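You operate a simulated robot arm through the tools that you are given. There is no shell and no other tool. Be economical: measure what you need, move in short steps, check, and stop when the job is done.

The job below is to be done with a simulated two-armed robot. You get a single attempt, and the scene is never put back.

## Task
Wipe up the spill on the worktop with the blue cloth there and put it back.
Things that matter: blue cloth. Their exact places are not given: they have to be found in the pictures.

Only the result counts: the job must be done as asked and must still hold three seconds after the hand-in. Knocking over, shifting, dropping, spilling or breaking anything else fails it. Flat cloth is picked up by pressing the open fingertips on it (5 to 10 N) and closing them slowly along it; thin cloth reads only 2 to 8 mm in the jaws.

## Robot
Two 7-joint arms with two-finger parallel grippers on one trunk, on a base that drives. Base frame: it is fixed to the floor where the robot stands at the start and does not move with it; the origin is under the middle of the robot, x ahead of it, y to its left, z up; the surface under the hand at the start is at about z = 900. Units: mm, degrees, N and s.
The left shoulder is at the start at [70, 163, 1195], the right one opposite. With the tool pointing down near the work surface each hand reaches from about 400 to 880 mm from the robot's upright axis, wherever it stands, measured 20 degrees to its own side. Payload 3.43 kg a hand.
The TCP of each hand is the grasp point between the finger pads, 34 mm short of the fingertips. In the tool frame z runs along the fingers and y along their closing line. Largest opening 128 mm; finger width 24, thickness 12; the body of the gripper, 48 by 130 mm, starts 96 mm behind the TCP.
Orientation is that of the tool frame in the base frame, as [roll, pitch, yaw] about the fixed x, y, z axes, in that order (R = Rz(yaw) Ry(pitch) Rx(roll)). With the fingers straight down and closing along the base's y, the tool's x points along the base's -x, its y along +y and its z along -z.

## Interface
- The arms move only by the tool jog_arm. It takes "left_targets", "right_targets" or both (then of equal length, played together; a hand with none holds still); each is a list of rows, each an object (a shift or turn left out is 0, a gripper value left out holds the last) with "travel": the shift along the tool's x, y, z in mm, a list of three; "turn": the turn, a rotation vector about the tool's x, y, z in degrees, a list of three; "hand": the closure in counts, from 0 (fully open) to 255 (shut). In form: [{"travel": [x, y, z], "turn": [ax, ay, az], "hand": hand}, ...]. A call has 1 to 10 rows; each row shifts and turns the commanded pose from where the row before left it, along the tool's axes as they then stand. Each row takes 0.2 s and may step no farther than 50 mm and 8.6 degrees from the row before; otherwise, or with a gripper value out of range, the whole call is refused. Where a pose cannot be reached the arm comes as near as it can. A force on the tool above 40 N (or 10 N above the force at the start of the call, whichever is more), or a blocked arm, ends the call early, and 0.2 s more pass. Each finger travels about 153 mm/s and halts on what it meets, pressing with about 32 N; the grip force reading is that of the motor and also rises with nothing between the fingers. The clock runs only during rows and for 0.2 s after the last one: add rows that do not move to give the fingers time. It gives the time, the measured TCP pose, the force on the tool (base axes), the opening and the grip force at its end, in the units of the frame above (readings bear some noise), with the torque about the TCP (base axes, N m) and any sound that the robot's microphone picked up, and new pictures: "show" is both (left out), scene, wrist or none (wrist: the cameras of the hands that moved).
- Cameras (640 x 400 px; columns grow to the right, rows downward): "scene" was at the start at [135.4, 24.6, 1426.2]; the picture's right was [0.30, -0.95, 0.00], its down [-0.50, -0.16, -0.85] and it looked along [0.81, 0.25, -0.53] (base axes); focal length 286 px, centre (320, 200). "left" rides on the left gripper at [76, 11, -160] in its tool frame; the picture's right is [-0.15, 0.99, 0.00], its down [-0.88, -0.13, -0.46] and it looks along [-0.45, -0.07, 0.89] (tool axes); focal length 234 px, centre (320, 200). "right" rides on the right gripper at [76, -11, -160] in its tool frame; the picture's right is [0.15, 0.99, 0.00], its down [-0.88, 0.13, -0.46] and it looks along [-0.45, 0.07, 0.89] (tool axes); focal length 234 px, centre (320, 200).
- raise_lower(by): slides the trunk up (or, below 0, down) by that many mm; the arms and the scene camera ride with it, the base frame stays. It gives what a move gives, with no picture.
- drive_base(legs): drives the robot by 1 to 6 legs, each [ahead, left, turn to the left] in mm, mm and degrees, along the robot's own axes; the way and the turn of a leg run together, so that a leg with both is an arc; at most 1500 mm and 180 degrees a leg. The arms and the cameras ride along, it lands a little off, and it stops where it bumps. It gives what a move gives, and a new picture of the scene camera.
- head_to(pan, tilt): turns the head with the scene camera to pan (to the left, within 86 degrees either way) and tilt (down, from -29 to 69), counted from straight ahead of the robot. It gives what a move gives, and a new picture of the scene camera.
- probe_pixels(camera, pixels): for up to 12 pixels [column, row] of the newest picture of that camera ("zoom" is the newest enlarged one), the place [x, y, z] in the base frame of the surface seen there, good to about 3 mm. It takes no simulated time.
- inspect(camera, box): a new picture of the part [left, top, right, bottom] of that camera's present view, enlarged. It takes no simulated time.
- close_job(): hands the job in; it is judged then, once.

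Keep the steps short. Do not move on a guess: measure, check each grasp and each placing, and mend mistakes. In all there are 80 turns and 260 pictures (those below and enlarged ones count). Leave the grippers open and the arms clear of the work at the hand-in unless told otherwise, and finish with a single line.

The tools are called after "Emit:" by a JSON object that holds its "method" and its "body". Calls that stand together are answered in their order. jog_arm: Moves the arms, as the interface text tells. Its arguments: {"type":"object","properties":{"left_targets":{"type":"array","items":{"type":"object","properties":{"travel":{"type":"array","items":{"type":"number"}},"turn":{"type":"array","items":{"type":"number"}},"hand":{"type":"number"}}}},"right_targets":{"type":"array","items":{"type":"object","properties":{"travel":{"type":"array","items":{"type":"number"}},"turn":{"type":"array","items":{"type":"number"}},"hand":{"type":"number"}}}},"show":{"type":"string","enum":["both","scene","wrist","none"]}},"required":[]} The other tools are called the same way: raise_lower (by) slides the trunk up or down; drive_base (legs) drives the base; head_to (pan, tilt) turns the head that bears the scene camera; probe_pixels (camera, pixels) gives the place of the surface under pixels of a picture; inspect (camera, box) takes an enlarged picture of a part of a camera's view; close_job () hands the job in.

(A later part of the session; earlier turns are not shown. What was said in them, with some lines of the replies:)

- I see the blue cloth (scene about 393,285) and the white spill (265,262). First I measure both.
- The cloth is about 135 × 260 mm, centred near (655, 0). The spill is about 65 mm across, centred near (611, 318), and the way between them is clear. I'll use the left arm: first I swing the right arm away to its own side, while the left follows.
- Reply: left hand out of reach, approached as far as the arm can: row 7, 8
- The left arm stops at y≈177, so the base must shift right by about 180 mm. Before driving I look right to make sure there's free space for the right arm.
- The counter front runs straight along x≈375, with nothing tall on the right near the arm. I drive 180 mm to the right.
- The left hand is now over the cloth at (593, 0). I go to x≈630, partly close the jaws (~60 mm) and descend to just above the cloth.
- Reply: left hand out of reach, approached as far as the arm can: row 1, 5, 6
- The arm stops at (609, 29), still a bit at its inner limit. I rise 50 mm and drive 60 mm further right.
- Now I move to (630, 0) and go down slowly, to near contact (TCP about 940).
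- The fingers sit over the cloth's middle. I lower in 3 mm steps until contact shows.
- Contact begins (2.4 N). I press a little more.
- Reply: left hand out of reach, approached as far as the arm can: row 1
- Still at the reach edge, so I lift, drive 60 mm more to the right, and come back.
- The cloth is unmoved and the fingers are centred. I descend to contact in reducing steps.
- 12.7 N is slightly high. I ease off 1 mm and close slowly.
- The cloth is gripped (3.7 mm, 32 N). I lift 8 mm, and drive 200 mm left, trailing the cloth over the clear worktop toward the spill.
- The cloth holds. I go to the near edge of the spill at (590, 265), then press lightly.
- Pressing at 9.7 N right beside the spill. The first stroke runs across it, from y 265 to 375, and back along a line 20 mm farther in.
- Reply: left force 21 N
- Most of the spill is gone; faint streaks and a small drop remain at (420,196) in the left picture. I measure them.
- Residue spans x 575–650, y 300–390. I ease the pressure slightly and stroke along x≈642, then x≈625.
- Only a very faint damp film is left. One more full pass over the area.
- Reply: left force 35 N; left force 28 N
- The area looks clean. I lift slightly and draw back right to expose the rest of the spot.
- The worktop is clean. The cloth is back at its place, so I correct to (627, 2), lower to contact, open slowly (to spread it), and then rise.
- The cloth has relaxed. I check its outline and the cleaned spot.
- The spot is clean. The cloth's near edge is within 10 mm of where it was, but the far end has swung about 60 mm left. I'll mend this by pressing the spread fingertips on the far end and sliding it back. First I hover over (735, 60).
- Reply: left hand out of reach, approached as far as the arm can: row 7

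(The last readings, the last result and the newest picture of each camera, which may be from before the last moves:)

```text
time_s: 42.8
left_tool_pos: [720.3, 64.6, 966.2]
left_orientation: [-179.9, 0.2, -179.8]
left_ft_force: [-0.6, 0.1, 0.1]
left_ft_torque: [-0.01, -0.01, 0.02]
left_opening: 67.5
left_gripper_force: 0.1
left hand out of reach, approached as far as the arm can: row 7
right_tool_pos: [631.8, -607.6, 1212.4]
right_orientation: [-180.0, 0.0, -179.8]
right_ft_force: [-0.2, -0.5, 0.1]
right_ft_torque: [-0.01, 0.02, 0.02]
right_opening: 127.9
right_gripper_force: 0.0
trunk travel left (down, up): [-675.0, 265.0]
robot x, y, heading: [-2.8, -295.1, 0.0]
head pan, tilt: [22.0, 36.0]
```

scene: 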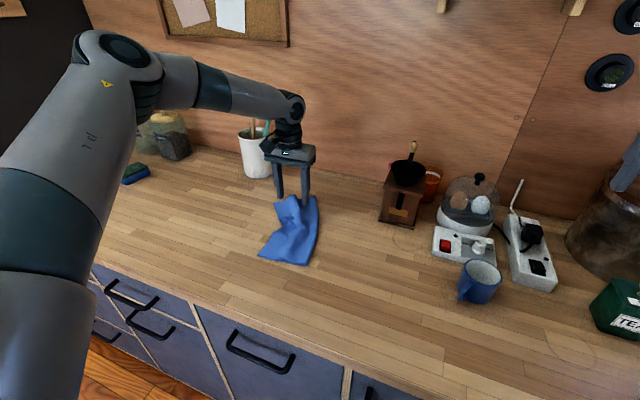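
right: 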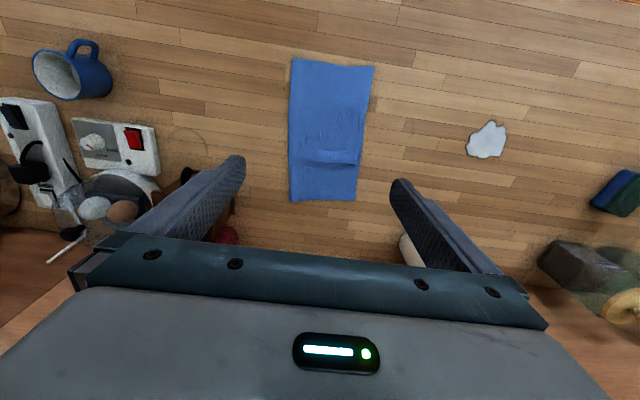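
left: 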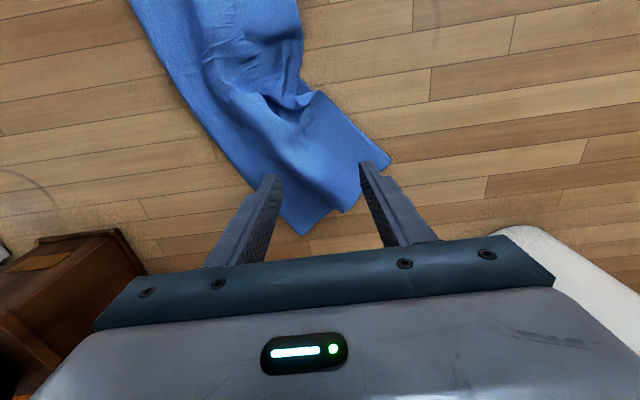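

The reach ends at x≈720, so I come back to x≈698, where the cloth is under the tips, then press down.

Emit:
{"method": "jog_arm", "body": {"left_targets": [{"travel": [22, -4, 0], "hand": 150}, {"travel": [0, 0, 20]}, {"travel": [0, 0, 5]}, {"travel": [0, 0, 3]}, {"travel": [0, 0, 0]}]}}

```text
time_s: 44.0
left_tool_pos: [699.6, 59.0, 938.6]
left_orientation: [180.0, 0.0, -179.7]
left_ft_force: [-0.4, 0.4, 0.7]
left_ft_torque: [0.0, 0.04, 0.03]
left_opening: 52.9
left_gripper_force: 0.2
right_tool_pos: [632.9, -607.4, 1212.4]
right_orientation: [179.9, 0.0, -179.9]
right_ft_force: [0.4, 0.3, -0.2]
right_ft_torque: [-0.02, 0.0, -0.01]
right_opening: 128.1
right_gripper_force: 0.0
trunk travel left (down, up): [-675.0, 265.0]
robot x, y, heading: [1.4, -291.6, 0.3]
head pan, tilt: [22.0, 36.0]
```

scene: 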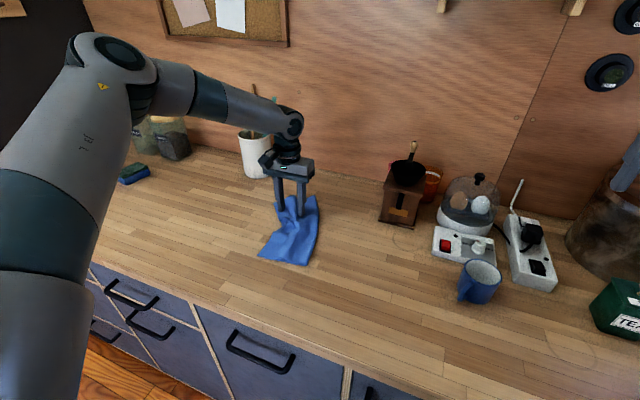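
left: 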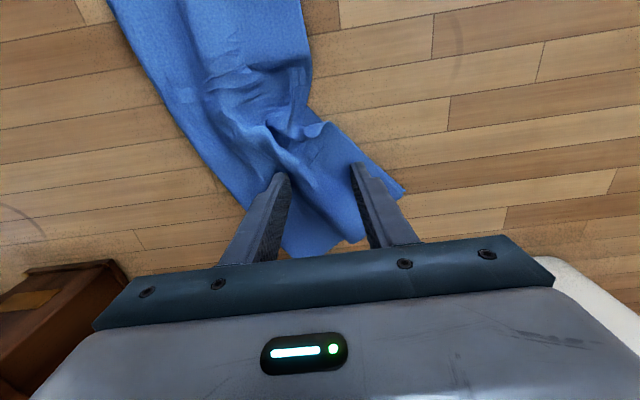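

The fingers are just on the cloth. I press 3 mm more, slide 45 mm to −y, then lift.

Emit:
{"method": "jog_arm", "body": {"left_targets": [{"travel": [0, 0, 2]}, {"travel": [0, 0, 1]}, {"travel": [0, -10, 0]}, {"travel": [0, -10, 0]}, {"travel": [0, -10, 0]}, {"travel": [0, -10, 0]}, {"travel": [0, -5, 0]}, {"travel": [0, 0, 0]}]}}

```text
time_s: 45.8
left_tool_pos: [688.5, 19.1, 942.5]
left_orientation: [-179.9, 0.3, -179.9]
left_ft_force: [0.8, -1.0, -0.5]
left_ft_torque: [0.05, 0.01, -0.02]
left_opening: 52.7
left_gripper_force: 0.0
left hand out of reach, approached as far as the arm can: row 4, 5, 6
right_tool_pos: [631.9, -608.2, 1212.3]
right_orientation: [179.8, 0.1, -179.9]
right_ft_force: [1.1, -0.6, -0.5]
right_ft_torque: [-0.01, 0.04, 0.04]
right_opening: 128.1
right_gripper_force: 0.0
trunk travel left (down, up): [-675.0, 265.0]
robot x, y, heading: [2.2, -295.9, -0.1]
head pan, tilt: [22.0, 36.0]
```

scene: 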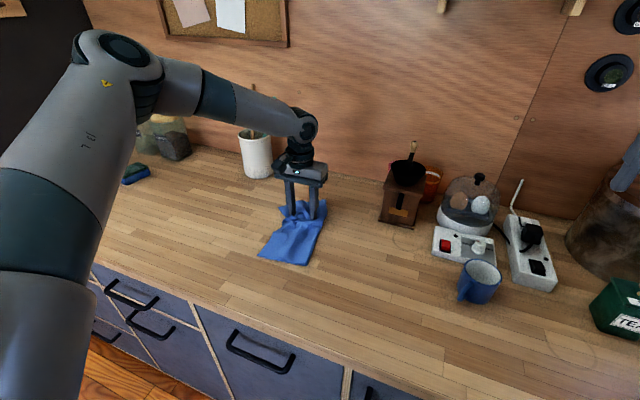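
left: 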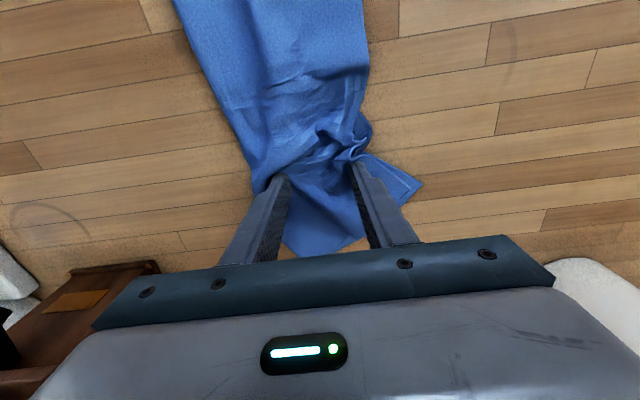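

It moved the far end back toward its place before the arm reached its limit. I rise and look.

Emit:
{"method": "jog_arm", "body": {"left_targets": [{"travel": [0, 0, -20]}, {"travel": [0, 0, -40]}, {"travel": [0, 0, -45]}, {"travel": [0, 0, -45]}, {"travel": [10, 45, -20], "hand": 0}, {"travel": [10, 45, 0]}, {"travel": [10, 45, 0]}, {"travel": [10, 45, 0]}, {"travel": [10, 45, 0]}, {"travel": [0, 0, 0]}]}}

Emit:
{"method": "inspect", "body": {"camera": "scene", "box": [140, 160, 360, 298]}}

```text
refused: row 5 steps farther than a row can; nothing moved
```

```text
2.90 times, centred on (250, 229) of scene
```

zoom: 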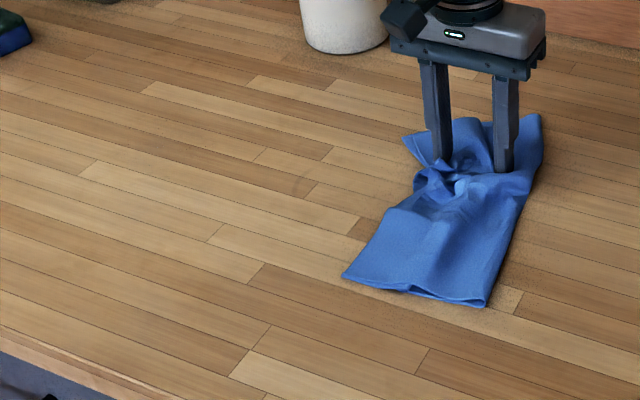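

One row was too long; I send it again with shorter steps.

Emit:
{"method": "jog_arm", "body": {"left_targets": [{"travel": [0, 0, -20]}, {"travel": [0, 0, -40]}, {"travel": [0, 0, -45]}, {"travel": [0, 0, -45]}, {"travel": [10, 40, -15], "hand": 0}, {"travel": [10, 45, 0]}, {"travel": [10, 45, 0]}, {"travel": [10, 45, 0]}, {"travel": [10, 45, 0]}, {"travel": [0, 0, 0]}]}}

Emit:
{"method": "probe_pixels", "body": {"camera": "scene", "pixels": [[260, 253], [306, 264], [325, 201], [281, 208], [298, 228]]}}

Emit:
{"method": "inspect", "body": {"camera": "scene", "box": [140, 160, 360, 298]}}

```text
time_s: 48.0
left_tool_pos: [640.7, 238.0, 1106.4]
left_orientation: [179.9, -0.1, -179.9]
left_ft_force: [1.0, 0.0, -0.1]
left_ft_torque: [0.03, -0.02, 0.0]
left_opening: 127.9
left_gripper_force: 0.0
right_tool_pos: [632.7, -608.3, 1212.7]
right_orientation: [179.9, 0.1, -179.8]
right_ft_force: [-0.4, 0.2, -0.1]
right_ft_torque: [0.02, -0.03, 0.01]
right_opening: 128.0
right_gripper_force: 0.1
trunk travel left (down, up): [-675.0, 265.0]
robot x, y, heading: [3.3, -288.9, -0.0]
head pan, tilt: [22.0, 36.0]
```

scene: 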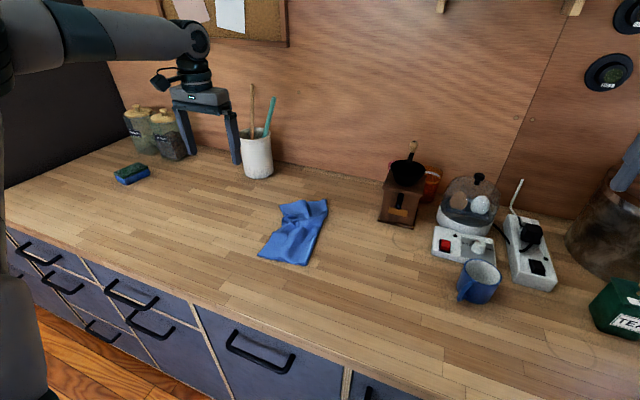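
left: 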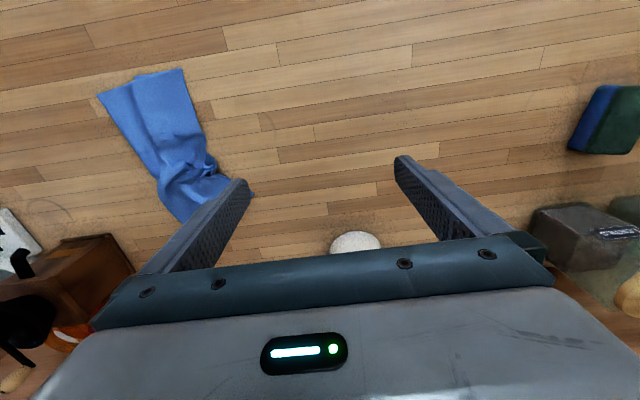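

```text
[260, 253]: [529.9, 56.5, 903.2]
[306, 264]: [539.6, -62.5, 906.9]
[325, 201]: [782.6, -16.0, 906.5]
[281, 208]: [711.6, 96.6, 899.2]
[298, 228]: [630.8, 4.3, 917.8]
```

```text
2.90 times, centred on (250, 229) of scene
```

zoom: 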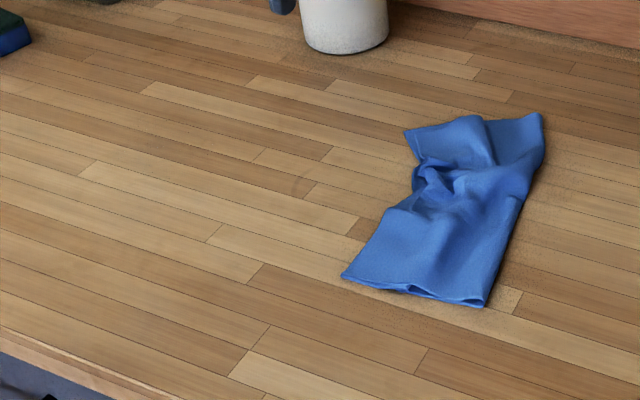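

The cloth lies on its old footprint: its near corners are within about 12 mm and its centre is at the original place. The spill area is clean, nothing else was moved, and both grippers are open and clear. I hand in.

Emit:
{"method": "close_job", "body": {}}

```text
The job is handed in.
```

I wiped up the spill with the blue cloth and put the cloth back in its original spot, a little creased, with its far end still slightly off its old line.
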